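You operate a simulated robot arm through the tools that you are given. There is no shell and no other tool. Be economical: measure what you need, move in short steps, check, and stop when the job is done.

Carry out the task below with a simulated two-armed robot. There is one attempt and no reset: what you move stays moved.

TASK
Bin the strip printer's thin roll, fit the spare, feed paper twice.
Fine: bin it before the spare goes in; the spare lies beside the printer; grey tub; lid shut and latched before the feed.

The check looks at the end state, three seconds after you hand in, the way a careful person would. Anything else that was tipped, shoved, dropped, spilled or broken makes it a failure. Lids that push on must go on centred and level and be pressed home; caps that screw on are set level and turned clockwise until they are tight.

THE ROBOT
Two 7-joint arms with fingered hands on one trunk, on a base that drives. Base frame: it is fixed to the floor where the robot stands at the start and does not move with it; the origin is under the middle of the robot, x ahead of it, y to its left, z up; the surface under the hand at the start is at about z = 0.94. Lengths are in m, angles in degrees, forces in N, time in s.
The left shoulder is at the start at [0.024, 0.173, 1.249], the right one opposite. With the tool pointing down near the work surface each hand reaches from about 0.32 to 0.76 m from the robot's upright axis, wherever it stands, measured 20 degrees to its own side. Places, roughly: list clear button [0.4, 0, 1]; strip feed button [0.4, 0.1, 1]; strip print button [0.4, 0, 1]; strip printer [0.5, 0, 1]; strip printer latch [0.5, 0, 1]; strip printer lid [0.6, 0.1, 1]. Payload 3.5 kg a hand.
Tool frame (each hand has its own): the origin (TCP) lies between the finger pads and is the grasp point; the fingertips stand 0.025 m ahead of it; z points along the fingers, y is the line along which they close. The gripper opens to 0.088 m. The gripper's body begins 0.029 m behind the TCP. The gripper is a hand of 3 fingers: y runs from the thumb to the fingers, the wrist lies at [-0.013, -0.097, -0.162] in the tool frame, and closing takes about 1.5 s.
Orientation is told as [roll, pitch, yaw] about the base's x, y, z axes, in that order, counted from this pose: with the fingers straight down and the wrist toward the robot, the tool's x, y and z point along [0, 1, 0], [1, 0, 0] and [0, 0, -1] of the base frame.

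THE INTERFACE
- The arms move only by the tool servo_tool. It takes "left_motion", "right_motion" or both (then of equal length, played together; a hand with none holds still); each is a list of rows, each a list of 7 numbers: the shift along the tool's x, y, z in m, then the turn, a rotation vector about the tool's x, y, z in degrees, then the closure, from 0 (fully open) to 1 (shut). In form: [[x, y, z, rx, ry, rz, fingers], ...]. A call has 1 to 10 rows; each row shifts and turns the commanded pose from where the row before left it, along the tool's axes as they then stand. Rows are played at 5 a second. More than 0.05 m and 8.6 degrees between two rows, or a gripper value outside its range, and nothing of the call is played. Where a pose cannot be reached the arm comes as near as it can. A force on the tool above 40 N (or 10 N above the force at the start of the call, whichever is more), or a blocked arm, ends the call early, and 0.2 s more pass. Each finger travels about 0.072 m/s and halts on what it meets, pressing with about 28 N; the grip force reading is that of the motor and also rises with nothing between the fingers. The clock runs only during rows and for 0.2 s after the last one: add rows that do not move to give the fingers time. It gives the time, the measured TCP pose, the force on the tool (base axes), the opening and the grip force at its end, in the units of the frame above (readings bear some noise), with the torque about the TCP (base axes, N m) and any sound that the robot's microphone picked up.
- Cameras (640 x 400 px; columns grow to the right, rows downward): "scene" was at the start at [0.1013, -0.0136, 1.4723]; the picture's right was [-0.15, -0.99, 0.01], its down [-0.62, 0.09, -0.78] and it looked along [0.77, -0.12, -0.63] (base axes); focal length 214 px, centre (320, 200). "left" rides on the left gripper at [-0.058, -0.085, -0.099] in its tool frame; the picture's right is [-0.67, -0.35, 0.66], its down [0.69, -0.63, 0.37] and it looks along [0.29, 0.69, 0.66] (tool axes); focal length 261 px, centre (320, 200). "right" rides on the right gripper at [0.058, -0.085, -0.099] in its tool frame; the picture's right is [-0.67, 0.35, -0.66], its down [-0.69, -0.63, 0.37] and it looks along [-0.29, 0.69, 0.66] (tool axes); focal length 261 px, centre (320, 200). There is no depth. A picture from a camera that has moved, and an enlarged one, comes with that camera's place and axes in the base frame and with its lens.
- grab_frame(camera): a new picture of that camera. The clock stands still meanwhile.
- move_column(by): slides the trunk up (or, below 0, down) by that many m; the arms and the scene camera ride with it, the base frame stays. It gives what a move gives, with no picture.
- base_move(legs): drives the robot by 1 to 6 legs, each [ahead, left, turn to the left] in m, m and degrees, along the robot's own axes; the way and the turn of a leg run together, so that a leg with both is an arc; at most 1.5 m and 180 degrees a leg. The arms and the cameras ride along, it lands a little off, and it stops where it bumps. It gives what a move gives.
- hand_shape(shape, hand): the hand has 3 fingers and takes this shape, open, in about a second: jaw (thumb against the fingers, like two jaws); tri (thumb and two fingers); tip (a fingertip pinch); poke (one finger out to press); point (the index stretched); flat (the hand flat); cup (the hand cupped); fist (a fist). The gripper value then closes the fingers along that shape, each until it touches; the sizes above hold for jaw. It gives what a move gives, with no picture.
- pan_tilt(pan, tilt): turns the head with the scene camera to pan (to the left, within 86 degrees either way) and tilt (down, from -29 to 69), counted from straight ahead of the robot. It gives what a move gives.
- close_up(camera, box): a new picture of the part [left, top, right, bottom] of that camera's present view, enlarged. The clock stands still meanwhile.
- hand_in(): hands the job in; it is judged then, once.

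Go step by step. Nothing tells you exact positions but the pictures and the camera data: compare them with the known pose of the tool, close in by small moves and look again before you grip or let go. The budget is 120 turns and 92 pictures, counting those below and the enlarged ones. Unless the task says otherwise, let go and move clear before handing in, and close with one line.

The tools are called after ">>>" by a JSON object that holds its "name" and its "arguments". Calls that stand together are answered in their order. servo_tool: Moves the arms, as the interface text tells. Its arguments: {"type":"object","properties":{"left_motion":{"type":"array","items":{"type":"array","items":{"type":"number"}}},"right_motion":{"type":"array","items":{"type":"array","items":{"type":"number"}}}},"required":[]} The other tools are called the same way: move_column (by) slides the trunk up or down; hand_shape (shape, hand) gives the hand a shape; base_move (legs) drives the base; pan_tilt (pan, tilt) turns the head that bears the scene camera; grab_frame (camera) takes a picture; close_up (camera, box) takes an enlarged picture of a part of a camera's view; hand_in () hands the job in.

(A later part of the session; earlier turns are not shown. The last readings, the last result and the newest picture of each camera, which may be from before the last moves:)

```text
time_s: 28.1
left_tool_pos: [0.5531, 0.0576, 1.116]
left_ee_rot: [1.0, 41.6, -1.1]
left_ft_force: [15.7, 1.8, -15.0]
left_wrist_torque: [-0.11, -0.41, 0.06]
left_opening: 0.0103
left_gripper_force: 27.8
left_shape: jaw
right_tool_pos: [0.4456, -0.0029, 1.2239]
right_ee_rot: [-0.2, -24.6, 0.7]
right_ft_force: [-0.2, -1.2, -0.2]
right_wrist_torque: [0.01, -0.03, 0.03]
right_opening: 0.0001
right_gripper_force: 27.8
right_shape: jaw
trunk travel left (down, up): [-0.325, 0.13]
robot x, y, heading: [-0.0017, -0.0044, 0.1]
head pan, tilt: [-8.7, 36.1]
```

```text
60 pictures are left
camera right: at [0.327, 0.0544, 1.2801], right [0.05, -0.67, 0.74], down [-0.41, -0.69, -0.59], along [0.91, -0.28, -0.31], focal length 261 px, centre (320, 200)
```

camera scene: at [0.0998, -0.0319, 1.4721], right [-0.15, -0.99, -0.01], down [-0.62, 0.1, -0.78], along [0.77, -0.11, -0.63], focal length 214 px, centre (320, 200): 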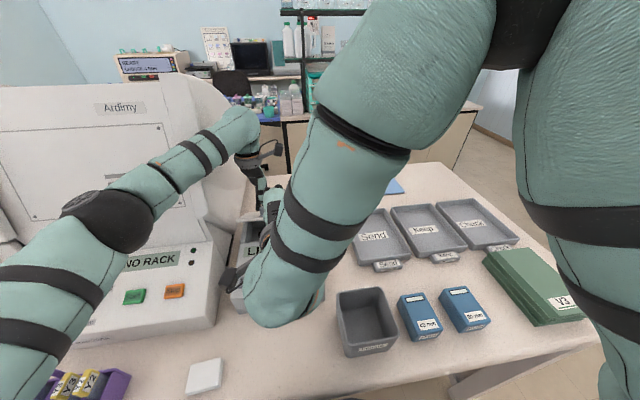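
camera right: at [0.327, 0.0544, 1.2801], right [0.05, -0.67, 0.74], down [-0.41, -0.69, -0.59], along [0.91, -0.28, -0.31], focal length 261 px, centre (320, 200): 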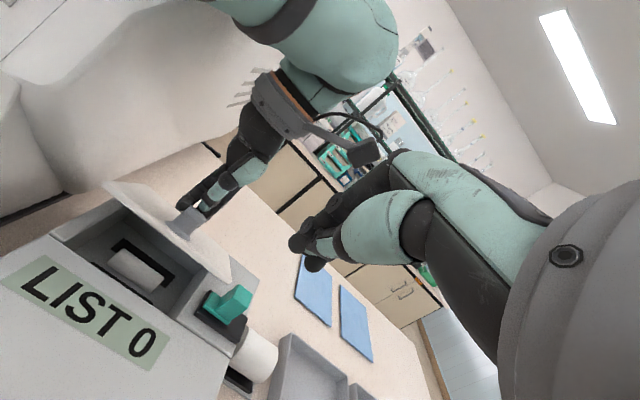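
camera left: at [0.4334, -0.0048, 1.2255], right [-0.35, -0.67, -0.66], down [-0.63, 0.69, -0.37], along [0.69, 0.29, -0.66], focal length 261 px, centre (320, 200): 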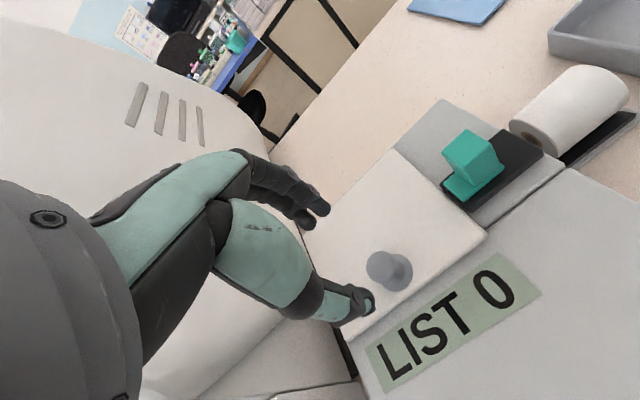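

Now lower at this tilt to just in front of the lid's edge.

>>> {"name": "servo_tool", "arguments": {"right_motion": [[0.004, -0.0091, 0.0392, 0, 0, 0, 1], [0.004, -0.0091, 0.0392, 0, 0, 0, 1], [0.004, -0.0091, 0.0392, 0, 0, 0, 1]]}}

>>> {"name": "grab_frame", "arguments": {"camera": "right"}}

```text
time_s: 28.9
left_tool_pos: [0.553, 0.0585, 1.1161]
left_ee_rot: [1.0, 41.6, -1.0]
left_ft_force: [15.9, -1.8, -15.8]
left_wrist_torque: [-0.12, -0.44, 0.08]
left_opening: 0.0101
left_gripper_force: 27.9
left_shape: jaw
right_tool_pos: [0.4728, 0.0111, 1.1071]
right_ee_rot: [-0.2, -24.8, 0.4]
right_ft_force: [-0.1, -0.6, -0.1]
right_wrist_torque: [0.03, 0.03, 0.02]
right_opening: 0.0002
right_gripper_force: 28.1
right_shape: jaw
trunk travel left (down, up): [-0.325, 0.13]
robot x, y, heading: [-0.0017, -0.002, -0.1]
head pan, tilt: [-8.7, 36.1]
```

```text
59 pictures are left
camera right: at [0.3532, 0.0683, 1.1628], right [0.05, -0.67, 0.74], down [-0.41, -0.69, -0.59], along [0.91, -0.28, -0.31], focal length 261 px, centre (320, 200)
```

right: 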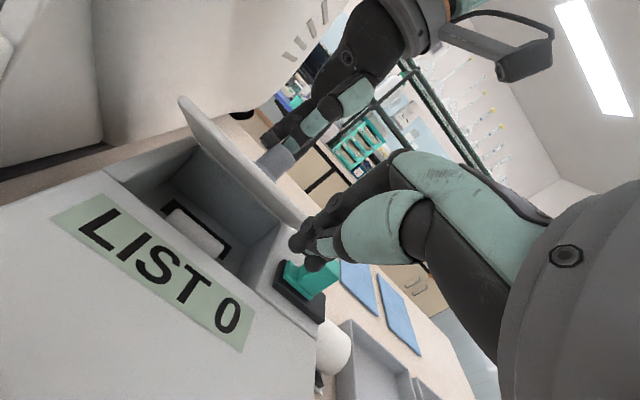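

>>> {"name": "servo_tool", "arguments": {"right_motion": [[0.008, -0.008, 0.0172, 0, 0, 0, 1], [0, 0.0145, 0.0068, 0, 0, 0, 1], [0, 0.0145, 0.0068, 0, 0, 0, 1], [0, 0.008, -0.006, 0, 0, 0, 1]]}}

>>> {"name": "grab_frame", "arguments": {"camera": "right"}}

>>> {"name": "grab_frame", "arguments": {"camera": "left"}}

```text
time_s: 29.9
left_tool_pos: [0.5522, 0.0595, 1.1161]
left_ee_rot: [0.9, 41.5, -1.0]
left_ft_force: [31.8, -2.9, -0.1]
left_wrist_torque: [-0.27, -0.87, 0.13]
left_opening: 0.0108
left_gripper_force: 27.8
left_shape: jaw
right_tool_pos: [0.5079, 0.0161, 1.0926]
right_ee_rot: [-0.2, -24.5, 0.6]
right_ft_force: [-12.5, 1.6, -13.0]
right_wrist_torque: [0.03, 0.26, -0.05]
right_opening: 0.0001
right_gripper_force: 28.5
right_shape: jaw
trunk travel left (down, up): [-0.325, 0.13]
robot x, y, heading: [-0.0001, 0.0011, 0.2]
head pan, tilt: [-8.7, 36.1]
```

```text
58 pictures are left
camera right: at [0.3873, 0.0747, 1.1492], right [0.05, -0.67, 0.74], down [-0.42, -0.69, -0.59], along [0.91, -0.28, -0.31], focal length 261 px, centre (320, 200)
```

right: 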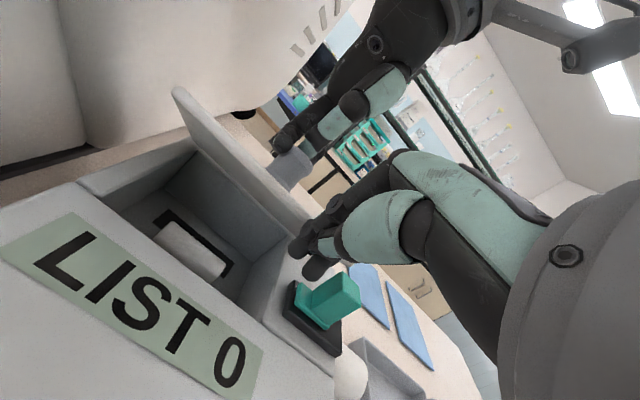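

```text
57 pictures are left
camera left: at [0.5532, -0.0014, 1.246], right [-0.71, -0.65, -0.27], down [-0.69, 0.7, 0.15], along [0.09, 0.3, -0.95], focal length 261 px, centre (320, 200)
```

left: 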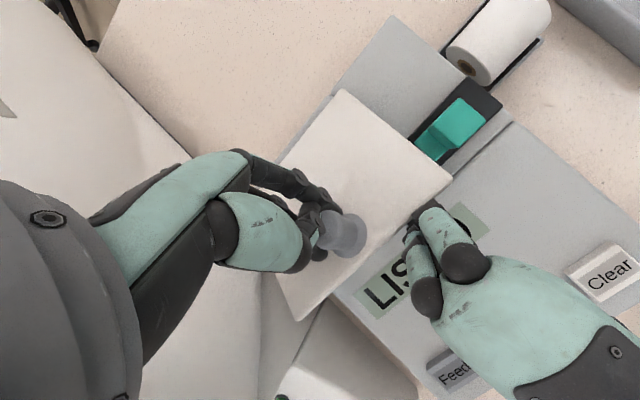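

The right fingertips now support the lid from beneath. I'll open the left hand, back it off the knob and raise it clear.

>>> {"name": "servo_tool", "arguments": {"left_motion": [[0, 0, 0, 0, 0, 0, 0.2], [0, 0, 0, 0, 0, 0, 0.2], [0, 0, 0, 0, 0, 0, 0.2], [0, -0.006, -0.015, -3, 0, 0, 0.2], [0, -0.006, -0.015, -5, 0, 0, 0.2], [0, -0.02, -0.025, -8, 0, 0, 0.2], [0, -0.02, -0.03, -8, 0, 0, 0.2], [0, -0.015, -0.03, -8, 0, 0, 0.2], [0, -0.01, -0.03, -8, 0, 0, 0.2]]}}

>>> {"name": "grab_frame", "arguments": {"camera": "right"}}

>>> {"name": "grab_frame", "arguments": {"camera": "scene"}}

```text
time_s: 31.9
left_tool_pos: [0.5461, 0.073, 1.2796]
left_ee_rot: [0.0, 1.6, -1.6]
left_ft_force: [-0.3, 0.6, 0.0]
left_wrist_torque: [0.02, 0.0, 0.01]
left_opening: 0.0704
left_gripper_force: 0.0
left_shape: jaw
right_tool_pos: [0.5072, 0.0304, 1.0945]
right_ee_rot: [-1.0, -24.7, 0.9]
right_ft_force: [-1.0, 0.7, 0.9]
right_wrist_torque: [0.02, -0.02, 0.0]
right_opening: 0.0
right_gripper_force: 28.2
right_shape: jaw
trunk travel left (down, up): [-0.325, 0.13]
robot x, y, heading: [0.003, -0.0002, -0.0]
head pan, tilt: [-8.7, 36.1]
```

```text
56 pictures are left
camera right: at [0.3886, 0.0885, 1.1494], right [0.05, -0.66, 0.75], down [-0.41, -0.7, -0.58], along [0.91, -0.28, -0.31], focal length 261 px, centre (320, 200)
```

right: 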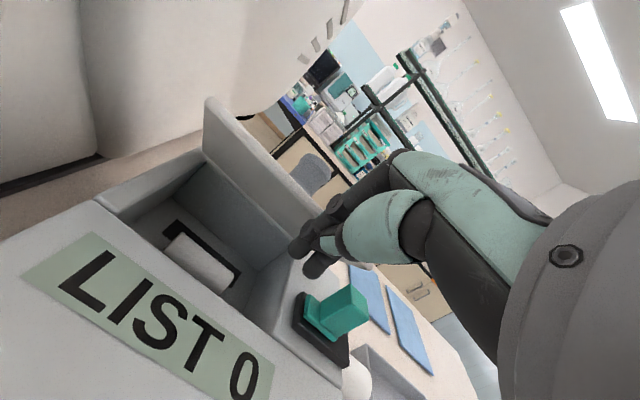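

```text
55 pictures are left
camera scene: at [0.1, -0.0132, 1.4724], right [-0.15, -0.99, 0.01], down [-0.62, 0.09, -0.78], along [0.77, -0.12, -0.62], focal length 214 px, centre (320, 200)
```

scene: 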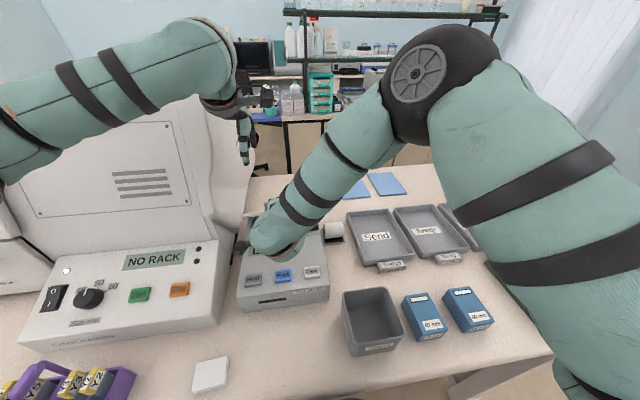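

The lid seems to have swung further open, and the right hand feels no load. I'll take the left hand away, then look.

>>> {"name": "servo_tool", "arguments": {"left_motion": [[0.03, -0.03, -0.02, 0, 0, 0, 0.2], [0.03, -0.03, -0.02, 0, 0, 0, 0.2], [0.03, -0.03, -0.02, 0, 0, 0, 0.2], [0.03, -0.03, -0.02, 0, 0, 0, 0]]}}

>>> {"name": "servo_tool", "arguments": {"right_motion": [[0, -0.02, 0, 0, 0, 0, 1], [-0.03, -0.02, -0.02, 0, 0, 0, 1], [-0.04, 0, -0.02, 0, 0, 0, 1], [-0.04, 0, -0.02, 6, 0, 0, 1], [-0.04, 0, -0.02, 6, 0, 0, 0.5], [-0.04, 0, 0, 6, 0, 0, 0], [0, 0, 0, 6, 0, 0, 0]]}}

>>> {"name": "grab_frame", "arguments": {"camera": "scene"}}

>>> {"name": "close_up", "arguments": {"camera": "scene", "box": [216, 180, 376, 280]}}

```text
time_s: 32.9
left_tool_pos: [0.4296, 0.1967, 1.3613]
left_ee_rot: [0.0, 1.6, -1.8]
left_ft_force: [0.5, 0.2, -1.0]
left_wrist_torque: [-0.03, -0.01, -0.02]
left_opening: 0.0876
left_gripper_force: 0.0
left_shape: jaw
right_tool_pos: [0.5079, 0.0312, 1.0948]
right_ee_rot: [-1.0, -24.7, 0.9]
right_ft_force: [-1.6, -0.7, 0.2]
right_wrist_torque: [-0.02, 0.01, 0.0]
right_opening: 0.0001
right_gripper_force: 27.7
right_shape: jaw
trunk travel left (down, up): [-0.325, 0.13]
robot x, y, heading: [-0.0004, 0.0008, 0.2]
head pan, tilt: [-8.7, 36.1]
```

```text
time_s: 34.5
left_tool_pos: [0.4323, 0.1949, 1.3615]
left_ee_rot: [0.0, 1.8, -1.6]
left_ft_force: [0.4, 0.3, 1.2]
left_wrist_torque: [-0.01, -0.02, -0.01]
left_opening: 0.0876
left_gripper_force: 0.1
left_shape: jaw
right_tool_pos: [0.4448, -0.1595, 1.1526]
right_ee_rot: [-1.0, -0.5, 0.5]
right_ft_force: [0.0, -0.6, 0.7]
right_wrist_torque: [-0.03, -0.01, -0.02]
right_opening: 0.01
right_gripper_force: 0.1
right_shape: jaw
trunk travel left (down, up): [-0.325, 0.13]
robot x, y, heading: [0.0018, -0.006, -0.4]
head pan, tilt: [-8.7, 36.1]
```

```text
54 pictures are left
camera scene: at [0.1022, -0.0128, 1.4722], right [-0.15, -0.99, 0.01], down [-0.62, 0.09, -0.78], along [0.77, -0.12, -0.63], focal length 214 px, centre (320, 200)
```

scene: 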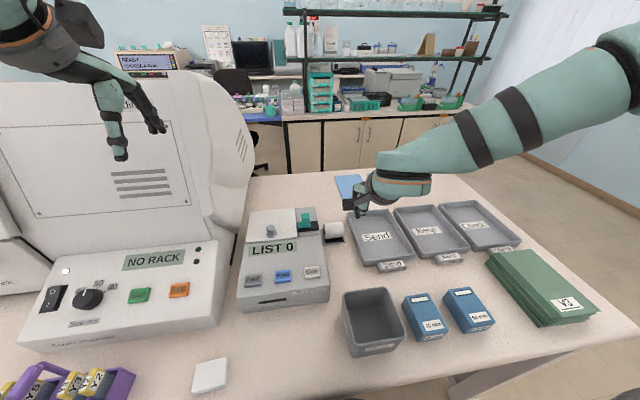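

```text
4.00 times, centred on (296, 230) of scene
camera zoom: at [0.1022, -0.0128, 1.4722], right [-0.15, -0.99, 0.01], down [-0.62, 0.09, -0.78], along [0.77, -0.12, -0.63], focal length 858 px, centre (416, 80)
```

zoom: 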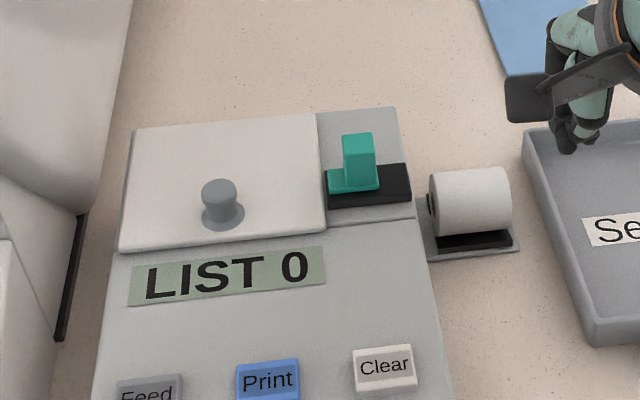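

The lid was just resting on the finger and closed again. I'll repeat: left lifts by the knob, right goes under and this time pushes it all the way over before leaving.

>>> {"name": "servo_tool", "arguments": {"left_motion": [[-0.0233, 0.0143, 0.0393, -1.8, 0, -1.6, 0.4], [-0.0233, 0.0143, 0.0393, 0, 0, 0, 0.4], [-0.0233, 0.0143, 0.0393, 0, 0, 0, 0.4], [-0.0233, 0.0143, 0.0393, 0, 0, 0, 0.4], [-0.0233, 0.0143, 0.0393, 0, 0, 0, 0.4], [-0.0233, 0.0143, 0.0393, 0, 0, 0, 0.4]]}}

>>> {"name": "servo_tool", "arguments": {"right_motion": [[0.01, 0, -0.03, -6.2, 0, 0, 1], [0.04, 0, -0.03, -6.2, 0, 0, 1], [0.04, 0, 0, -6.2, 0, 0, 1], [0.04, 0, 0, -6, 0, 0, 1], [0.04, 0, 0, 0, 0, 0, 1]]}}

>>> {"name": "grab_frame", "arguments": {"camera": "left"}}

```text
time_s: 35.9
left_tool_pos: [0.5207, 0.0532, 1.1232]
left_ee_rot: [0.1, 0.0, 0.0]
left_ft_force: [0.4, 0.4, 0.1]
left_wrist_torque: [0.0, -0.04, 0.01]
left_opening: 0.0532
left_gripper_force: 0.0
left_shape: jaw
right_tool_pos: [0.4451, -0.1602, 1.1521]
right_ee_rot: [-0.8, -0.6, 0.6]
right_ft_force: [-0.9, 0.8, 0.8]
right_wrist_torque: [-0.03, 0.01, 0.01]
right_opening: 0.0876
right_gripper_force: 0.2
right_shape: jaw
trunk travel left (down, up): [-0.325, 0.13]
robot x, y, heading: [0.0001, -0.0014, 0.3]
head pan, tilt: [-8.7, 36.1]
```

```text
time_s: 37.1
left_tool_pos: [0.523, 0.0619, 1.1236]
left_ee_rot: [0.5, -0.3, 0.6]
left_ft_force: [5.5, 19.3, 2.2]
left_wrist_torque: [-2.39, 0.9, -1.67]
left_opening: 0.0534
left_gripper_force: 0.1
left_shape: jaw
right_tool_pos: [0.4384, -0.0205, 1.2067]
right_ee_rot: [-1.3, -24.9, -0.3]
right_ft_force: [-6.1, -19.7, -2.4]
right_wrist_torque: [0.46, -0.18, 0.49]
right_opening: 0.0001
right_gripper_force: 27.7
right_shape: jaw
trunk travel left (down, up): [-0.325, 0.13]
robot x, y, heading: [-0.0011, 0.0008, -0.2]
head pan, tilt: [-8.7, 36.1]
stopped in row 5 (left hand): the force on the tool passed its limit at 76 N (the readings are from after the stop); the commanded pose is now the measured one
```

```text
52 pictures are left
camera left: at [0.4375, 0.0015, 1.2211], right [-0.34, -0.67, -0.66], down [-0.63, 0.68, -0.36], along [0.69, 0.3, -0.65], focal length 261 px, centre (320, 200)
```

left: 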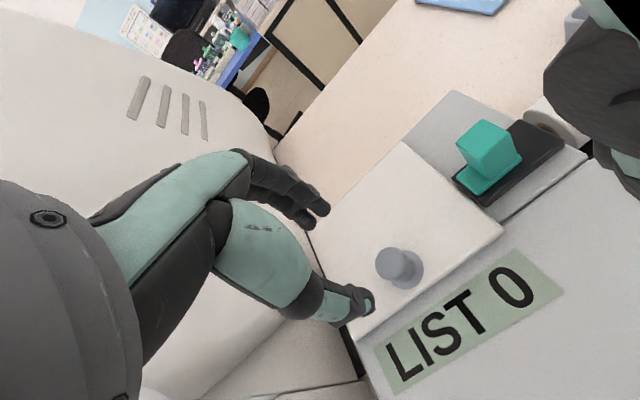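

The hands bumped each other because the left camera boom sticks out there. I'll back the right off, then do the left lift first.

>>> {"name": "servo_tool", "arguments": {"right_motion": [[-0.04, 0, 0, 0, 0, 0, 1], [-0.04, 0, 0, 0, 0, 0, 1]]}}

>>> {"name": "servo_tool", "arguments": {"left_motion": [[-0.007, -0.003, 0.03, 0, 0, 0, 0.4], [0, -0.001, 0.025, 0, 0, 0, 0.4], [0, 0, 0.011, 0, 0, 0, 0.4], [0, 0, 0, 0, 0, 0, 0.9], [0, 0, 0, 0, 0, 0, 0.9], [0, 0, 0, 0, 0, 0, 0.9], [0, 0.004, -0.0115, 7, 0, 0, 0.9], [0, 0.0045, -0.0115, 7, 0, 0, 0.9], [0, 0.0045, -0.0115, 7, 0, 0, 0.9], [0, 0.005, -0.0115, 7, 0, 0, 0.9]]}}

>>> {"name": "servo_tool", "arguments": {"left_motion": [[0, 0.005, -0.0115, 7, 0, 0, 0.9], [0, 0.005, -0.0115, 7, 0, 0, 0.9]]}}

>>> {"name": "close_up", "arguments": {"camera": "scene", "box": [216, 180, 376, 280]}}

```text
time_s: 37.7
left_tool_pos: [0.5218, 0.0561, 1.1239]
left_ee_rot: [0.6, -0.2, 0.4]
left_ft_force: [0.4, -0.8, 0.8]
left_wrist_torque: [0.0, 0.01, -0.01]
left_opening: 0.0532
left_gripper_force: 0.0
left_shape: jaw
right_tool_pos: [0.4378, -0.1037, 1.2098]
right_ee_rot: [-1.1, -25.0, -0.2]
right_ft_force: [0.2, -0.1, -0.1]
right_wrist_torque: [0.02, -0.01, 0.01]
right_opening: 0.0
right_gripper_force: 28.3
right_shape: jaw
trunk travel left (down, up): [-0.325, 0.13]
robot x, y, heading: [0.0005, 0.0005, -0.1]
head pan, tilt: [-8.7, 36.1]
```

```text
time_s: 39.9
left_tool_pos: [0.544, 0.0531, 1.0977]
left_ee_rot: [0.6, 27.9, 0.6]
left_ft_force: [4.0, -0.5, -0.4]
left_wrist_torque: [-0.01, -0.22, -0.01]
left_opening: 0.0128
left_gripper_force: 28.0
left_shape: jaw
right_tool_pos: [0.4386, -0.1017, 1.2107]
right_ee_rot: [-1.2, -24.9, -0.2]
right_ft_force: [-0.2, 0.2, -0.7]
right_wrist_torque: [0.02, 0.05, 0.01]
right_opening: 0.0001
right_gripper_force: 27.5
right_shape: jaw
trunk travel left (down, up): [-0.325, 0.13]
robot x, y, heading: [-0.0038, -0.0023, -0.2]
head pan, tilt: [-8.7, 36.1]
```

```text
time_s: 40.5
left_tool_pos: [0.564, 0.0506, 1.1123]
left_ee_rot: [0.6, 42.0, 0.8]
left_ft_force: [1.5, 0.6, 1.6]
left_wrist_torque: [0.04, -0.17, -0.08]
left_opening: 0.0131
left_gripper_force: 27.6
left_shape: jaw
right_tool_pos: [0.4397, -0.101, 1.2097]
right_ee_rot: [-1.2, -25.0, -0.2]
right_ft_force: [-0.2, -0.8, 0.2]
right_wrist_torque: [-0.02, 0.0, -0.01]
right_opening: 0.0
right_gripper_force: 27.7
right_shape: jaw
trunk travel left (down, up): [-0.325, 0.13]
robot x, y, heading: [0.0003, -0.0015, 0.1]
head pan, tilt: [-8.7, 36.1]
```

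```text
4.00 times, centred on (296, 230) of scene
camera zoom: at [0.1022, -0.0143, 1.4722], right [-0.15, -0.99, 0.01], down [-0.62, 0.09, -0.78], along [0.77, -0.12, -0.63], focal length 858 px, centre (416, 80)
```

zoom: 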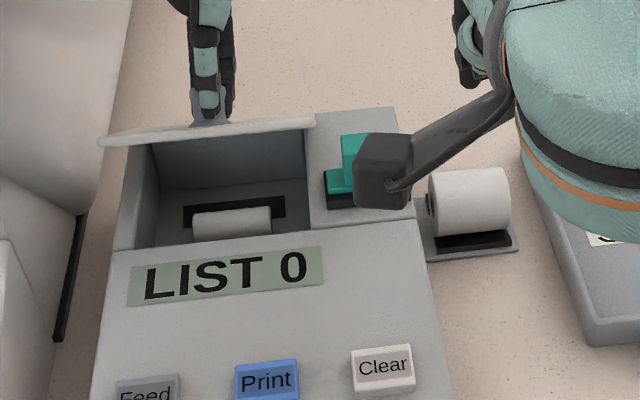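

The lid is held at about 42°. Now bring the right fingers down in front and under the lid's edge.

>>> {"name": "servo_tool", "arguments": {"right_motion": [[0.03, -0.0038, 0.0258, 0, 0, 0, 1], [0.03, -0.0038, 0.0258, 0, 0, 0, 1], [0.03, -0.0038, 0.0258, 0, 0, 0, 1], [0.028, -0.0038, 0.0258, 0, 0, 0, 1], [0, 0.0183, 0.014, 0, 0, 0, 1], [0, 0.0183, 0.014, 0, 0, 0, 1], [0, 0.012, -0.013, 0, 0, 0, 1]]}}

>>> {"name": "grab_frame", "arguments": {"camera": "right"}}

```text
time_s: 42.1
left_tool_pos: [0.5663, 0.0525, 1.114]
left_ee_rot: [0.6, 41.8, 0.9]
left_ft_force: [24.1, -1.5, 28.0]
left_wrist_torque: [0.05, -0.2, -0.06]
left_opening: 0.0149
left_gripper_force: 28.2
left_shape: jaw
right_tool_pos: [0.5206, 0.0153, 1.1121]
right_ee_rot: [-1.3, -24.6, 0.0]
right_ft_force: [-14.6, 0.0, -26.7]
right_wrist_torque: [0.07, 0.44, -0.02]
right_opening: 0.0
right_gripper_force: 27.9
right_shape: jaw
trunk travel left (down, up): [-0.325, 0.13]
robot x, y, heading: [-0.0003, 0.0002, 0.1]
head pan, tilt: [-8.7, 36.1]
```

```text
50 pictures are left
camera right: at [0.4014, 0.0764, 1.1661], right [0.04, -0.65, 0.76], down [-0.43, -0.69, -0.58], along [0.9, -0.3, -0.31], focal length 261 px, centre (320, 200)
```

right: 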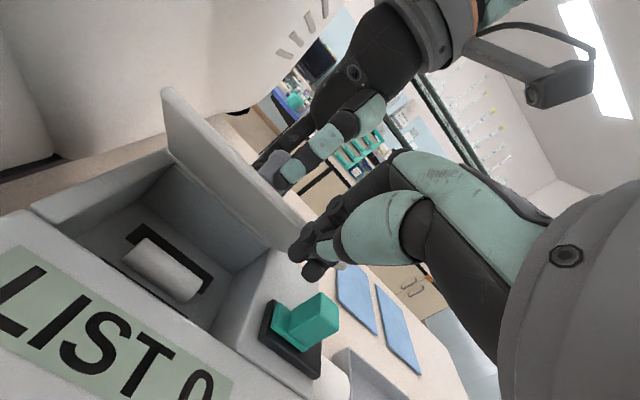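

The right hand is firmly under the lid. Release the left and raise it well clear.

>>> {"name": "servo_tool", "arguments": {"left_motion": [[0, 0, 0, 0, 0, 0, 0.2], [0, 0, 0, 0, 0, 0, 0.2], [0, 0, 0, 0, 0, 0, 0.2], [0, -0.006, -0.015, -3, 0, 0, 0.2], [0, -0.006, -0.015, -5, 0, 0, 0.2], [0, -0.02, -0.025, -8, 0, 0, 0.2], [0, -0.02, -0.03, -8, 0, 0, 0.2], [0, -0.015, -0.03, -8, 0, 0, 0.2], [0.02, -0.02, -0.03, -8, 0, 0, 0.2], [0.03, -0.03, -0.02, 0, 0, 0, 0.2]]}}

>>> {"name": "grab_frame", "arguments": {"camera": "right"}}

```text
time_s: 44.3
left_tool_pos: [0.5149, 0.1045, 1.2988]
left_ee_rot: [0.3, 1.6, 0.4]
left_ft_force: [-0.5, -0.5, -0.4]
left_wrist_torque: [-0.01, -0.01, 0.01]
left_opening: 0.0703
left_gripper_force: 0.2
left_shape: jaw
right_tool_pos: [0.517, 0.0174, 1.1137]
right_ee_rot: [-1.3, -25.0, -0.1]
right_ft_force: [-0.5, 1.0, 0.3]
right_wrist_torque: [-0.02, 0.0, -0.05]
right_opening: 0.0001
right_gripper_force: 27.8
right_shape: jaw
trunk travel left (down, up): [-0.325, 0.13]
robot x, y, heading: [-0.0039, -0.002, -0.2]
head pan, tilt: [-8.7, 36.1]
```

```text
49 pictures are left
camera right: at [0.3991, 0.0785, 1.1694], right [0.03, -0.66, 0.75], down [-0.42, -0.69, -0.58], along [0.91, -0.3, -0.3], focal length 261 px, centre (320, 200)
```

right: 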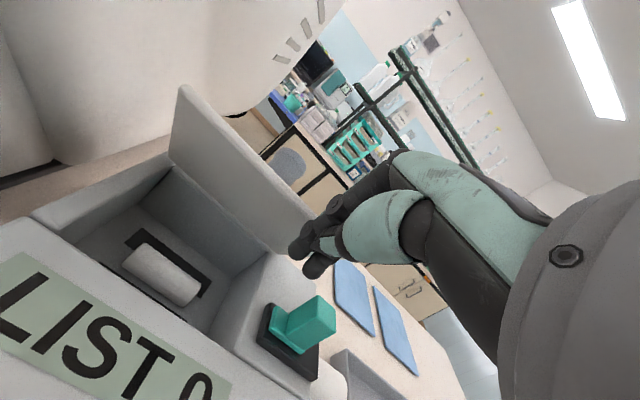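

The lid rests on the fingers at about 45°. Push it over along its arc.

>>> {"name": "servo_tool", "arguments": {"right_motion": [[0, 0.0266, -0.0097, 0, 0, 0, 1], [0, 0.0232, -0.0024, 0, 0, 0, 1], [0, 0.026, 0.0033, 0, 0, 0, 1], [0, 0.0227, 0.0106, 0, 0, 0, 1], [0, 0.021, 0.0142, 0, 0, 0, 1]]}}

>>> {"name": "grab_frame", "arguments": {"camera": "right"}}

>>> {"name": "close_up", "arguments": {"camera": "left", "box": [0, 0, 640, 400]}}

```text
time_s: 45.5
left_tool_pos: [0.5166, 0.1024, 1.2982]
left_ee_rot: [0.5, 1.8, 0.3]
left_ft_force: [0.0, 0.1, -0.6]
left_wrist_torque: [0.0, -0.02, -0.02]
left_opening: 0.0702
left_gripper_force: 0.0
left_shape: jaw
right_tool_pos: [0.6364, 0.0128, 1.1499]
right_ee_rot: [-1.3, -24.9, -0.1]
right_ft_force: [-1.7, -0.6, 0.1]
right_wrist_torque: [-0.03, 0.06, 0.03]
right_opening: 0.0
right_gripper_force: 27.8
right_shape: jaw
trunk travel left (down, up): [-0.325, 0.13]
robot x, y, heading: [0.0015, 0.0001, 0.1]
head pan, tilt: [-8.7, 36.1]
```

```text
48 pictures are left
camera right: at [0.5175, 0.0741, 1.205], right [0.03, -0.66, 0.75], down [-0.42, -0.69, -0.58], along [0.91, -0.3, -0.3], focal length 261 px, centre (320, 200)
```

right: 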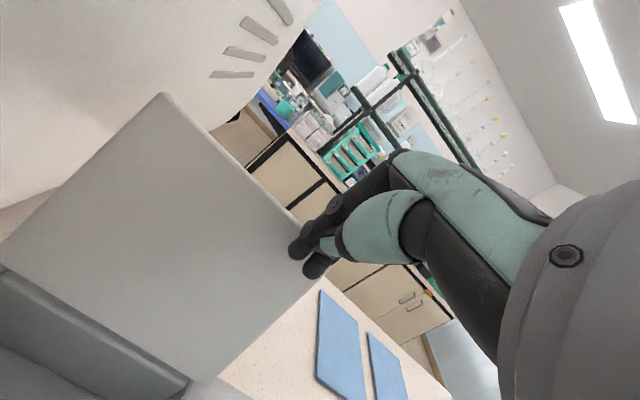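

```text
1.00 times, centred on (320, 200) of left (not enlarged: the box is as wide or as high as the picture)
camera zoom: at [0.4348, 0.0428, 1.3998], right [-0.36, -0.67, -0.65], down [-0.65, 0.68, -0.34], along [0.67, 0.3, -0.68], focal length 261 px, centre (320, 200)
```

zoom: 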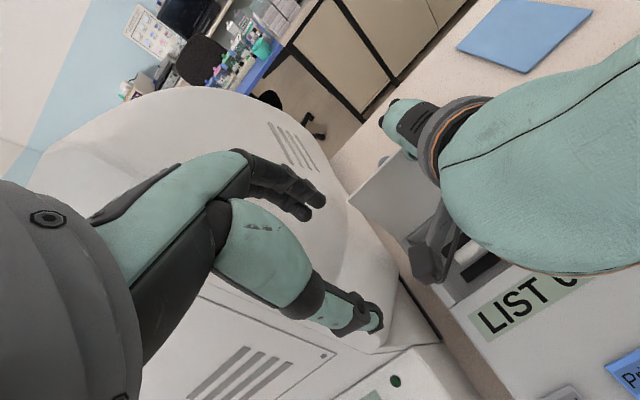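

The lid is at about vertical or past it. A bit more push, then check for force and whether it stays.

>>> {"name": "servo_tool", "arguments": {"right_motion": [[0, 0.0164, 0.0121, 0, 0, 0, 1], [0, 0.0164, 0.0121, 0, 0, 0, 1]]}}

>>> {"name": "grab_frame", "arguments": {"camera": "right"}}

```text
time_s: 46.0
left_tool_pos: [0.5009, 0.1, 1.3055]
left_ee_rot: [0.6, 1.1, 0.4]
left_ft_force: [2.1, -0.6, -0.2]
left_wrist_torque: [0.0, 0.0, 0.0]
left_opening: 0.0704
left_gripper_force: 0.0
left_shape: jaw
right_tool_pos: [0.646, 0.0157, 1.1565]
right_ee_rot: [-1.0, -25.7, -0.1]
right_ft_force: [-48.5, -5.9, 28.5]
right_wrist_torque: [-0.21, 0.73, -0.19]
right_opening: 0.0002
right_gripper_force: 27.9
right_shape: jaw
trunk travel left (down, up): [-0.325, 0.13]
robot x, y, heading: [0.0003, 0.0003, -0.2]
head pan, tilt: [-8.7, 36.1]
stopped in row 2 (right hand): the force on the tool passed its limit at 47 N (the readings are from after the stop); the commanded pose is now the measured one
```

```text
46 pictures are left
camera right: at [0.5268, 0.0754, 1.2093], right [0.03, -0.66, 0.75], down [-0.41, -0.69, -0.59], along [0.91, -0.3, -0.29], focal length 261 px, centre (320, 200)
```

right: 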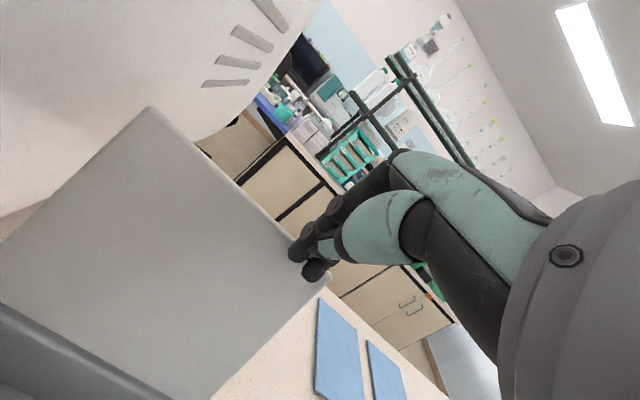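

The lid hit its end stop past vertical. I'll withdraw the right hand back and to the right and look down.

>>> {"name": "servo_tool", "arguments": {"right_motion": [[0, -0.025, -0.02, 0, 0, 0, 1], [0, -0.035, -0.02, 0, 0, 0, 1], [-0.02, -0.035, -0.01, 6, 0, 0, 1], [-0.04, -0.02, 0, 6, 0, 0, 1], [-0.04, -0.01, 0, 7, 0, 0, 0.5], [-0.04, 0, 0, 6, 0, 0, 0.3]]}}

>>> {"name": "close_up", "arguments": {"camera": "scene", "box": [216, 160, 408, 280]}}

>>> {"name": "grab_frame", "arguments": {"camera": "right"}}

```text
time_s: 47.4
left_tool_pos: [0.5139, 0.1, 1.2996]
left_ee_rot: [0.7, 1.7, 0.5]
left_ft_force: [0.1, -0.5, 0.1]
left_wrist_torque: [-0.03, 0.01, 0.02]
left_opening: 0.0702
left_gripper_force: 0.0
left_shape: jaw
right_tool_pos: [0.5206, -0.1262, 1.1457]
right_ee_rot: [-0.9, 0.1, -0.4]
right_ft_force: [0.6, 0.2, 0.2]
right_wrist_torque: [0.02, -0.02, -0.02]
right_opening: 0.018
right_gripper_force: 0.2
right_shape: jaw
trunk travel left (down, up): [-0.325, 0.13]
robot x, y, heading: [-0.0015, -0.001, -0.1]
head pan, tilt: [-8.7, 36.1]
```

```text
3.33 times, centred on (312, 220) of scene
camera zoom: at [0.0998, -0.0157, 1.4723], right [-0.15, -0.99, 0.01], down [-0.62, 0.09, -0.78], along [0.77, -0.12, -0.63], focal length 715 px, centre (347, 133)
```

zoom: 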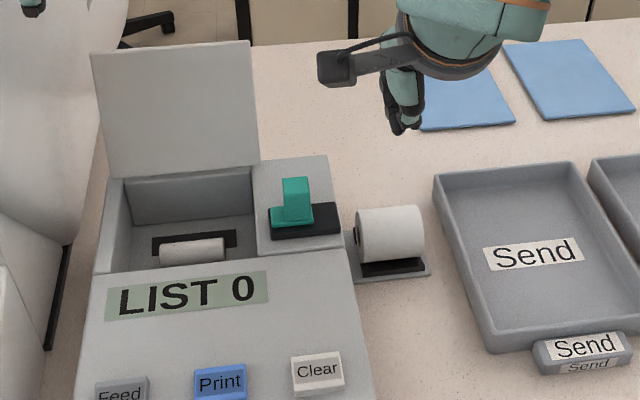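

```text
44 pictures are left
camera right: at [0.4358, -0.0655, 1.2454], right [0.35, -0.66, 0.67], down [-0.64, -0.69, -0.35], along [0.69, -0.3, -0.66], focal length 261 px, centre (320, 200)
```

right: 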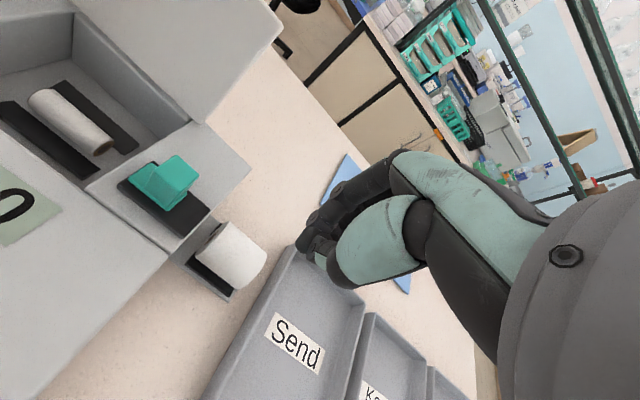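

The lid stays open, and the thin roll lies in the cavity at about (0.555, 0.054, 0.98). I'll move the left arm out of the way and bring the right hand over the roll.

>>> {"name": "servo_tool", "arguments": {"left_motion": [[0.03, -0.0275, -0.02, 0, 0, 0, 0], [0.03, -0.0275, -0.02, 0, 0, 0, 0], [0.03, -0.0275, -0.02, 0, 0, 0, 0], [0.03, -0.0275, -0.02, 0, 0, 0, 0]]}}

>>> {"name": "servo_tool", "arguments": {"right_motion": [[0.045, 0.0085, -0.005, 0, 0, 0, 0.45], [0.045, 0.0085, 0, 0, 0, 0, 0.45], [0.045, 0.0085, 0.01, 0, 0, 0, 0.45], [0.045, 0.0085, 0.02, 0, 0, 0, 0.45]]}}

>>> {"name": "grab_frame", "arguments": {"camera": "right"}}

>>> {"name": "close_up", "arguments": {"camera": "scene", "box": [216, 160, 408, 280]}}

```text
time_s: 48.4
left_tool_pos: [0.4056, 0.2205, 1.3872]
left_ee_rot: [0.5, 1.7, 0.4]
left_ft_force: [-0.3, -0.6, -0.8]
left_wrist_torque: [-0.03, -0.02, -0.04]
left_opening: 0.0875
left_gripper_force: 0.0
left_shape: jaw
right_tool_pos: [0.5203, -0.123, 1.1455]
right_ee_rot: [-1.1, -0.1, -0.4]
right_ft_force: [0.1, -0.1, 0.0]
right_wrist_torque: [-0.01, -0.04, -0.01]
right_opening: 0.0184
right_gripper_force: 0.1
right_shape: jaw
trunk travel left (down, up): [-0.325, 0.13]
robot x, y, heading: [-0.002, -0.0005, 0.3]
head pan, tilt: [-8.7, 36.1]
```

```text
time_s: 49.4
left_tool_pos: [0.4088, 0.221, 1.3857]
left_ee_rot: [0.4, 1.8, 0.4]
left_ft_force: [0.3, -0.5, 0.0]
left_wrist_torque: [-0.02, 0.01, 0.0]
left_opening: 0.0876
left_gripper_force: 0.1
left_shape: jaw
right_tool_pos: [0.56, 0.0554, 1.1149]
right_ee_rot: [-1.1, 0.2, -0.4]
right_ft_force: [-0.2, 0.4, 0.9]
right_wrist_torque: [-0.01, 0.03, 0.01]
right_opening: 0.0184
right_gripper_force: 0.1
right_shape: jaw
trunk travel left (down, up): [-0.325, 0.13]
robot x, y, heading: [0.0024, -0.0044, -0.0]
head pan, tilt: [-8.7, 36.1]
```

```text
43 pictures are left
camera right: at [0.4751, 0.117, 1.2148], right [0.34, -0.66, 0.67], down [-0.64, -0.69, -0.35], along [0.69, -0.3, -0.66], focal length 261 px, centre (320, 200)
```

right: 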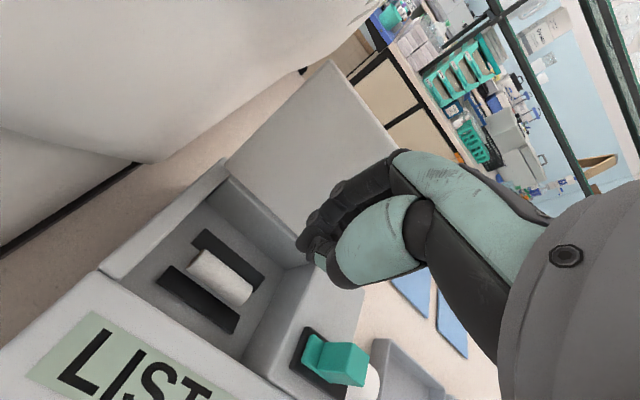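

```text
3.33 times, centred on (312, 220) of scene
camera zoom: at [0.1021, -0.0116, 1.4722], right [-0.15, -0.99, 0.01], down [-0.62, 0.09, -0.78], along [0.77, -0.12, -0.63], focal length 715 px, centre (347, 133)
```

zoom: 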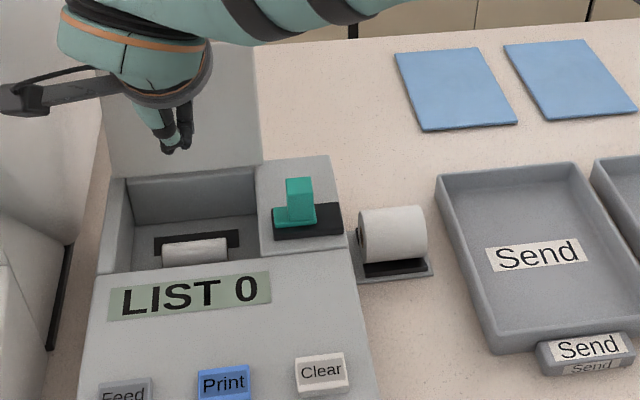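

The thin roll is at about (0.558, 0.058, 0.982), directly below. I'll set the finger opening and go part way down.

>>> {"name": "servo_tool", "arguments": {"right_motion": [[0.002, -0.002, 0.02, 0, 0, 0, 0.3], [0, 0, 0.02, 0, 0, 0, 0.3], [0, 0, 0.02, 0, 0, 0, 0.4], [0, 0, 0.01, 0, 0, 0, 0.45], [0, 0, 0.01, 0, 0, 0, 0.45]]}}

>>> {"name": "grab_frame", "arguments": {"camera": "right"}}

>>> {"name": "close_up", "arguments": {"camera": "scene", "box": [226, 190, 322, 250]}}

```text
time_s: 50.6
left_tool_pos: [0.4089, 0.2197, 1.3857]
left_ee_rot: [0.6, 1.7, 0.3]
left_ft_force: [-0.3, 0.4, -0.2]
left_wrist_torque: [0.0, -0.01, 0.02]
left_opening: 0.0878
left_gripper_force: 0.0
left_shape: jaw
right_tool_pos: [0.5546, 0.0551, 1.0361]
right_ee_rot: [-1.1, 0.1, -0.5]
right_ft_force: [-0.1, 0.4, -0.1]
right_wrist_torque: [0.0, -0.01, 0.01]
right_opening: 0.0184
right_gripper_force: 0.0
right_shape: jaw
trunk travel left (down, up): [-0.325, 0.13]
robot x, y, heading: [-0.0017, -0.0015, -0.4]
head pan, tilt: [-8.7, 36.1]
```

```text
41 pictures are left
camera right: at [0.4707, 0.1164, 1.1358], right [0.34, -0.66, 0.67], down [-0.64, -0.69, -0.35], along [0.69, -0.3, -0.66], focal length 261 px, centre (320, 200)
```

right: 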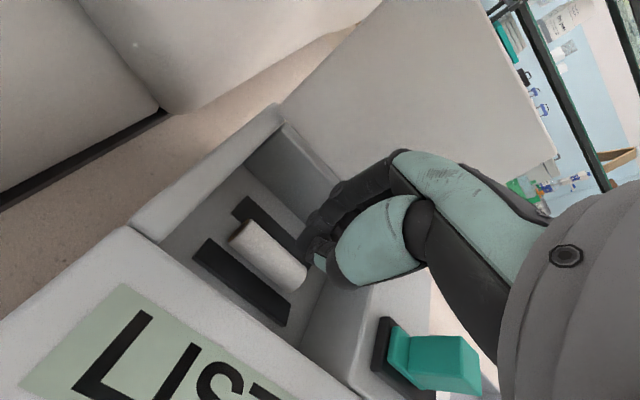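

```text
6.67 times, centred on (274, 220) of scene
camera zoom: at [0.1011, -0.0134, 1.4723], right [-0.15, -0.99, 0.01], down [-0.62, 0.09, -0.78], along [0.77, -0.12, -0.63], focal length 1430 px, centre (627, 67)
```

zoom: 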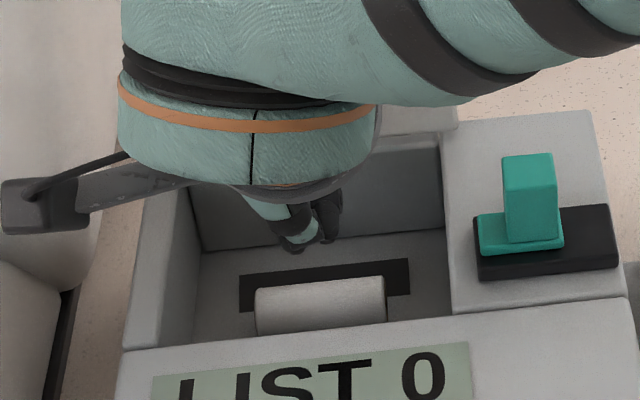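

The fingers didn't open past 18 mm, so I'll rise a little and reset the hand shape, then set the opening.

>>> {"name": "servo_tool", "arguments": {"right_motion": [[0.002, 0.002, -0.04, 0, 0, 0, 0.45], [0, 0, -0.01, 0, 0, 0, 0]]}}

>>> {"name": "hand_shape", "arguments": {"hand": "right", "shape": "jaw"}}

>>> {"name": "servo_tool", "arguments": {"right_motion": [[0, 0, 0, 0, 0, 0, 0.45], [0, 0, 0, 0, 0, 0, 0.45], [0, 0, 0, 0, 0, 0, 0.45]]}}

```text
time_s: 51.2
left_tool_pos: [0.4085, 0.2209, 1.3864]
left_ee_rot: [0.5, 1.8, 0.4]
left_ft_force: [0.3, 0.0, -0.7]
left_wrist_torque: [0.0, -0.01, 0.01]
left_opening: 0.0878
left_gripper_force: 0.0
left_shape: jaw
right_tool_pos: [0.5584, 0.0586, 1.0873]
right_ee_rot: [-1.0, 0.2, -0.3]
right_ft_force: [0.8, -1.1, 0.1]
right_wrist_torque: [0.01, 0.02, 0.03]
right_opening: 0.0739
right_gripper_force: 0.0
right_shape: jaw
trunk travel left (down, up): [-0.325, 0.13]
robot x, y, heading: [-0.0028, -0.0006, -0.2]
head pan, tilt: [-8.7, 36.1]
```

```text
time_s: 52.1
left_tool_pos: [0.4079, 0.2205, 1.3863]
left_ee_rot: [0.6, 1.8, 0.4]
left_ft_force: [-0.3, 0.1, -0.3]
left_wrist_torque: [-0.05, -0.03, 0.0]
left_opening: 0.0875
left_gripper_force: 0.1
left_shape: jaw
right_tool_pos: [0.5576, 0.0592, 1.0866]
right_ee_rot: [-1.0, 0.2, -0.6]
right_ft_force: [-0.1, 0.1, -0.2]
right_wrist_torque: [0.03, -0.01, -0.05]
right_opening: 0.0876
right_gripper_force: 0.1
right_shape: jaw
trunk travel left (down, up): [-0.325, 0.13]
robot x, y, heading: [0.0024, 0.0001, -0.1]
head pan, tilt: [-8.7, 36.1]
```

```text
time_s: 52.9
left_tool_pos: [0.408, 0.22, 1.3867]
left_ee_rot: [0.5, 1.9, 0.5]
left_ft_force: [0.4, -0.2, 0.1]
left_wrist_torque: [-0.01, 0.01, 0.03]
left_opening: 0.0878
left_gripper_force: 0.0
left_shape: jaw
right_tool_pos: [0.5577, 0.0584, 1.0874]
right_ee_rot: [-0.9, 0.1, -0.6]
right_ft_force: [0.3, 0.2, -0.4]
right_wrist_torque: [0.01, -0.01, 0.0]
right_opening: 0.0488
right_gripper_force: 0.0
right_shape: jaw
trunk travel left (down, up): [-0.325, 0.13]
robot x, y, heading: [0.0013, 0.0017, -0.2]
head pan, tilt: [-8.7, 36.1]
```

Opening is now 49 mm. Descend to straddle the roll.

>>> {"name": "servo_tool", "arguments": {"right_motion": [[0, -0.004, 0.035, 0, 0, 0, 0.45], [0, 0, 0.03, 0, 0, 0, 0.45], [0, 0, 0.018, 0, 0, 0, 0.45]]}}

>>> {"name": "grab_frame", "arguments": {"camera": "right"}}

>>> {"name": "close_up", "arguments": {"camera": "scene", "box": [226, 190, 322, 250]}}

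```text
time_s: 53.7
left_tool_pos: [0.4084, 0.2196, 1.3867]
left_ee_rot: [0.4, 1.7, 0.4]
left_ft_force: [0.5, -0.4, -1.0]
left_wrist_torque: [0.01, -0.01, -0.01]
left_opening: 0.0874
left_gripper_force: 0.0
left_shape: jaw
right_tool_pos: [0.5546, 0.0579, 1.0031]
right_ee_rot: [-1.0, 0.1, -0.5]
right_ft_force: [0.2, -0.1, 0.2]
right_wrist_torque: [0.01, 0.0, -0.01]
right_opening: 0.0483
right_gripper_force: 0.0
right_shape: jaw
trunk travel left (down, up): [-0.325, 0.13]
robot x, y, heading: [-0.0052, 0.0011, 0.1]
head pan, tilt: [-8.7, 36.1]
```

```text
39 pictures are left
camera right: at [0.4689, 0.1179, 1.1038], right [0.34, -0.66, 0.67], down [-0.64, -0.69, -0.35], along [0.69, -0.3, -0.66], focal length 261 px, centre (320, 200)
```

right: 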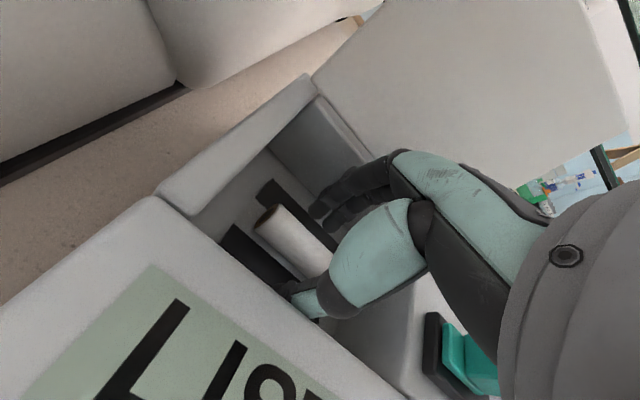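

```text
6.67 times, centred on (274, 220) of scene
camera zoom: at [0.1009, -0.0137, 1.4723], right [-0.15, -0.99, 0.01], down [-0.62, 0.09, -0.78], along [0.77, -0.12, -0.63], focal length 1430 px, centre (627, 67)
```

zoom: 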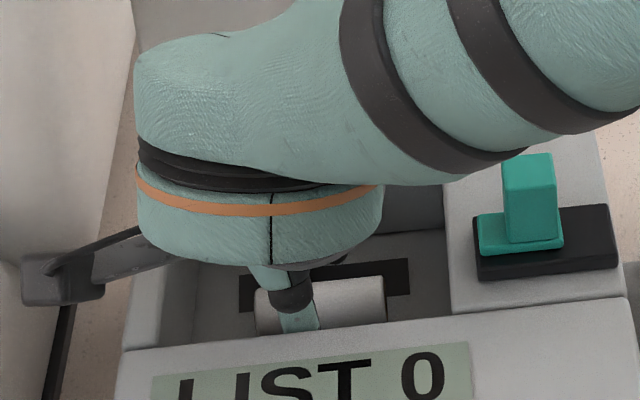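

The fingers straddle the roll. Go down another centimetre, close and lift slightly.

>>> {"name": "servo_tool", "arguments": {"right_motion": [[0, 0, 0.006, 0, 0, 0, 0.45], [0, 0, 0.006, 0, 0, 0, 0.45], [0, 0, 0, 0, 0, 0, 0.9], [0, 0, 0, 0, 0, 0, 0.9], [0, 0, 0, 0, 0, 0, 0.9], [0, 0, 0, 0, 0, 0, 0.9]]}}

>>> {"name": "grab_frame", "arguments": {"camera": "right"}}

```text
time_s: 55.1
left_tool_pos: [0.4072, 0.2201, 1.3868]
left_ee_rot: [0.4, 1.8, 0.4]
left_ft_force: [-0.2, -0.1, 0.6]
left_wrist_torque: [0.0, -0.02, 0.02]
left_opening: 0.0877
left_gripper_force: 0.0
left_shape: jaw
right_tool_pos: [0.552, 0.0576, 0.9942]
right_ee_rot: [-1.0, 0.0, -0.5]
right_ft_force: [-2.9, 0.9, 1.0]
right_wrist_torque: [-0.03, 0.09, 0.0]
right_opening: 0.0177
right_gripper_force: 27.9
right_shape: jaw
trunk travel left (down, up): [-0.325, 0.13]
robot x, y, heading: [-0.0026, 0.0006, 0.2]
head pan, tilt: [-8.7, 36.1]
```

```text
37 pictures are left
camera right: at [0.468, 0.1182, 1.0926], right [0.34, -0.66, 0.67], down [-0.64, -0.69, -0.35], along [0.69, -0.3, -0.66], focal length 261 px, centre (320, 200)
```

right: 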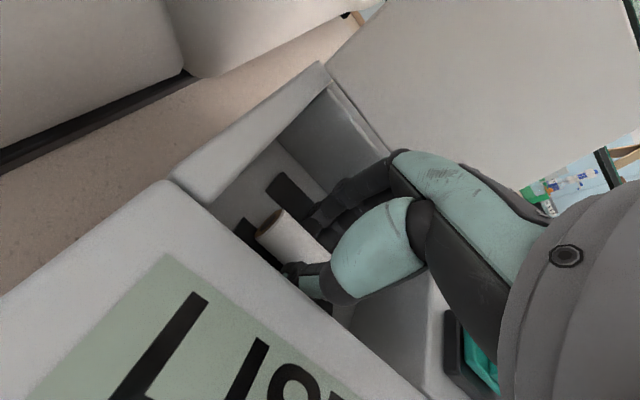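

The thin roll is gripped (18 mm). Lift it straight out and look at where the tub is.

>>> {"name": "servo_tool", "arguments": {"right_motion": [[0, 0.001, -0.03, 0, 0, 0, 0.9], [0, 0, -0.04, 0, 0, 0, 0.9], [0, 0, -0.045, 0, 0, 0, 0.9], [-0.02, -0.02, -0.035, 0, 0, 0, 0.9], [-0.04, -0.03, 0, 0, 0, 0, 0.9], [-0.04, -0.03, 0, 0, 0, 0, 0.9]]}}

>>> {"name": "grab_frame", "arguments": {"camera": "scene"}}

>>> {"name": "grab_frame", "arguments": {"camera": "right"}}

```text
time_s: 56.5
left_tool_pos: [0.4073, 0.2178, 1.3876]
left_ee_rot: [0.6, 1.6, 0.3]
left_ft_force: [0.6, -0.4, 0.6]
left_wrist_torque: [0.01, 0.04, 0.0]
left_opening: 0.0877
left_gripper_force: 0.0
left_shape: jaw
right_tool_pos: [0.4708, -0.0419, 1.1444]
right_ee_rot: [-0.9, 0.1, -0.5]
right_ft_force: [0.1, -1.1, 0.7]
right_wrist_torque: [0.02, 0.0, -0.01]
right_opening: 0.0173
right_gripper_force: 28.4
right_shape: jaw
trunk travel left (down, up): [-0.325, 0.13]
robot x, y, heading: [0.0007, 0.0005, -0.2]
head pan, tilt: [-8.7, 36.1]
```

```text
36 pictures are left
camera scene: at [0.0999, -0.0157, 1.4723], right [-0.15, -0.99, 0.01], down [-0.62, 0.09, -0.78], along [0.77, -0.12, -0.63], focal length 214 px, centre (320, 200)
```

scene: 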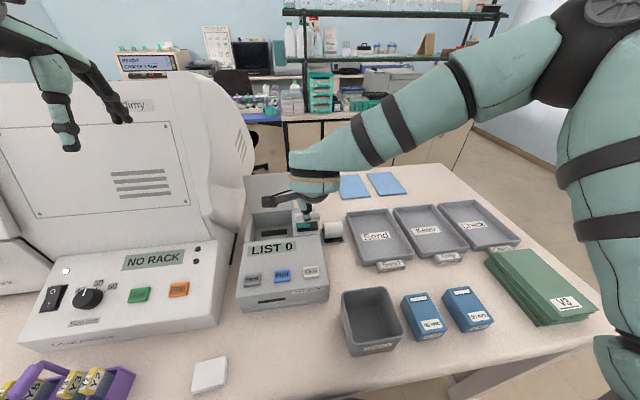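

```text
35 pictures are left
camera right: at [0.3867, 0.0189, 1.2446], right [0.34, -0.66, 0.67], down [-0.64, -0.69, -0.35], along [0.69, -0.3, -0.66], focal length 261 px, centre (320, 200)
```

right: 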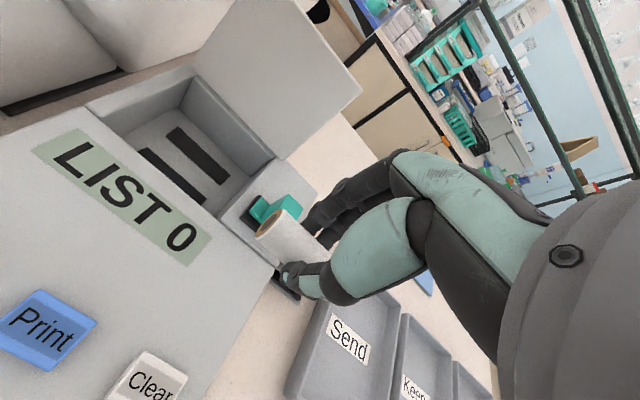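

The tub's opening is centred at about (0.277, -0.146) with its rim at about z 1.03. I'll carry the roll there at height.

>>> {"name": "servo_tool", "arguments": {"right_motion": [[-0.0206, -0.039, 0, 0, 0, 0, 0.9], [-0.0206, -0.039, 0, 0, 0, 0, 0.9], [-0.0206, -0.039, 0, 0, 0, 0, 0.9], [-0.0206, -0.038, 0, 0, 0, 0, 0.9], [-0.0206, -0.038, 0, 0, 0, 0, 0.9]]}}

>>> {"name": "grab_frame", "arguments": {"camera": "right"}}

>>> {"name": "grab_frame", "arguments": {"camera": "scene"}}

```text
time_s: 57.7
left_tool_pos: [0.41, 0.2206, 1.3858]
left_ee_rot: [0.6, 1.8, 0.4]
left_ft_force: [0.4, -1.3, -0.9]
left_wrist_torque: [0.01, 0.0, -0.01]
left_opening: 0.0875
left_gripper_force: 0.1
left_shape: jaw
right_tool_pos: [0.3403, -0.1083, 1.1456]
right_ee_rot: [-1.1, 0.2, -0.2]
right_ft_force: [-0.1, 0.1, -0.6]
right_wrist_torque: [0.0, 0.01, -0.02]
right_opening: 0.0175
right_gripper_force: 28.0
right_shape: jaw
right hand out of reach, approached as far as the arm can: row 4, 5
trunk travel left (down, up): [-0.325, 0.13]
robot x, y, heading: [-0.0004, -0.001, 0.0]
head pan, tilt: [-8.7, 36.1]
```

```text
34 pictures are left
camera right: at [0.2565, -0.0483, 1.2451], right [0.35, -0.66, 0.67], down [-0.63, -0.69, -0.35], along [0.69, -0.3, -0.66], focal length 261 px, centre (320, 200)
```

right: 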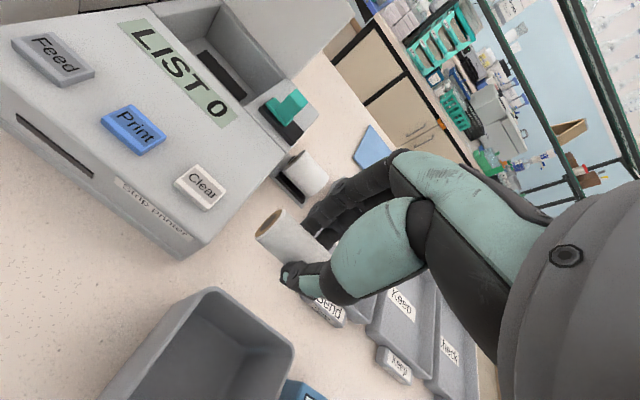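

```text
33 pictures are left
camera scene: at [0.1015, -0.0141, 1.4722], right [-0.15, -0.99, 0.01], down [-0.62, 0.09, -0.78], along [0.77, -0.12, -0.63], focal length 214 px, centre (320, 200)
```

scene: 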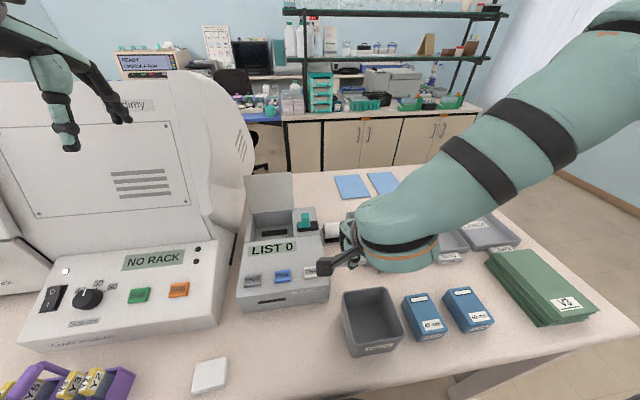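

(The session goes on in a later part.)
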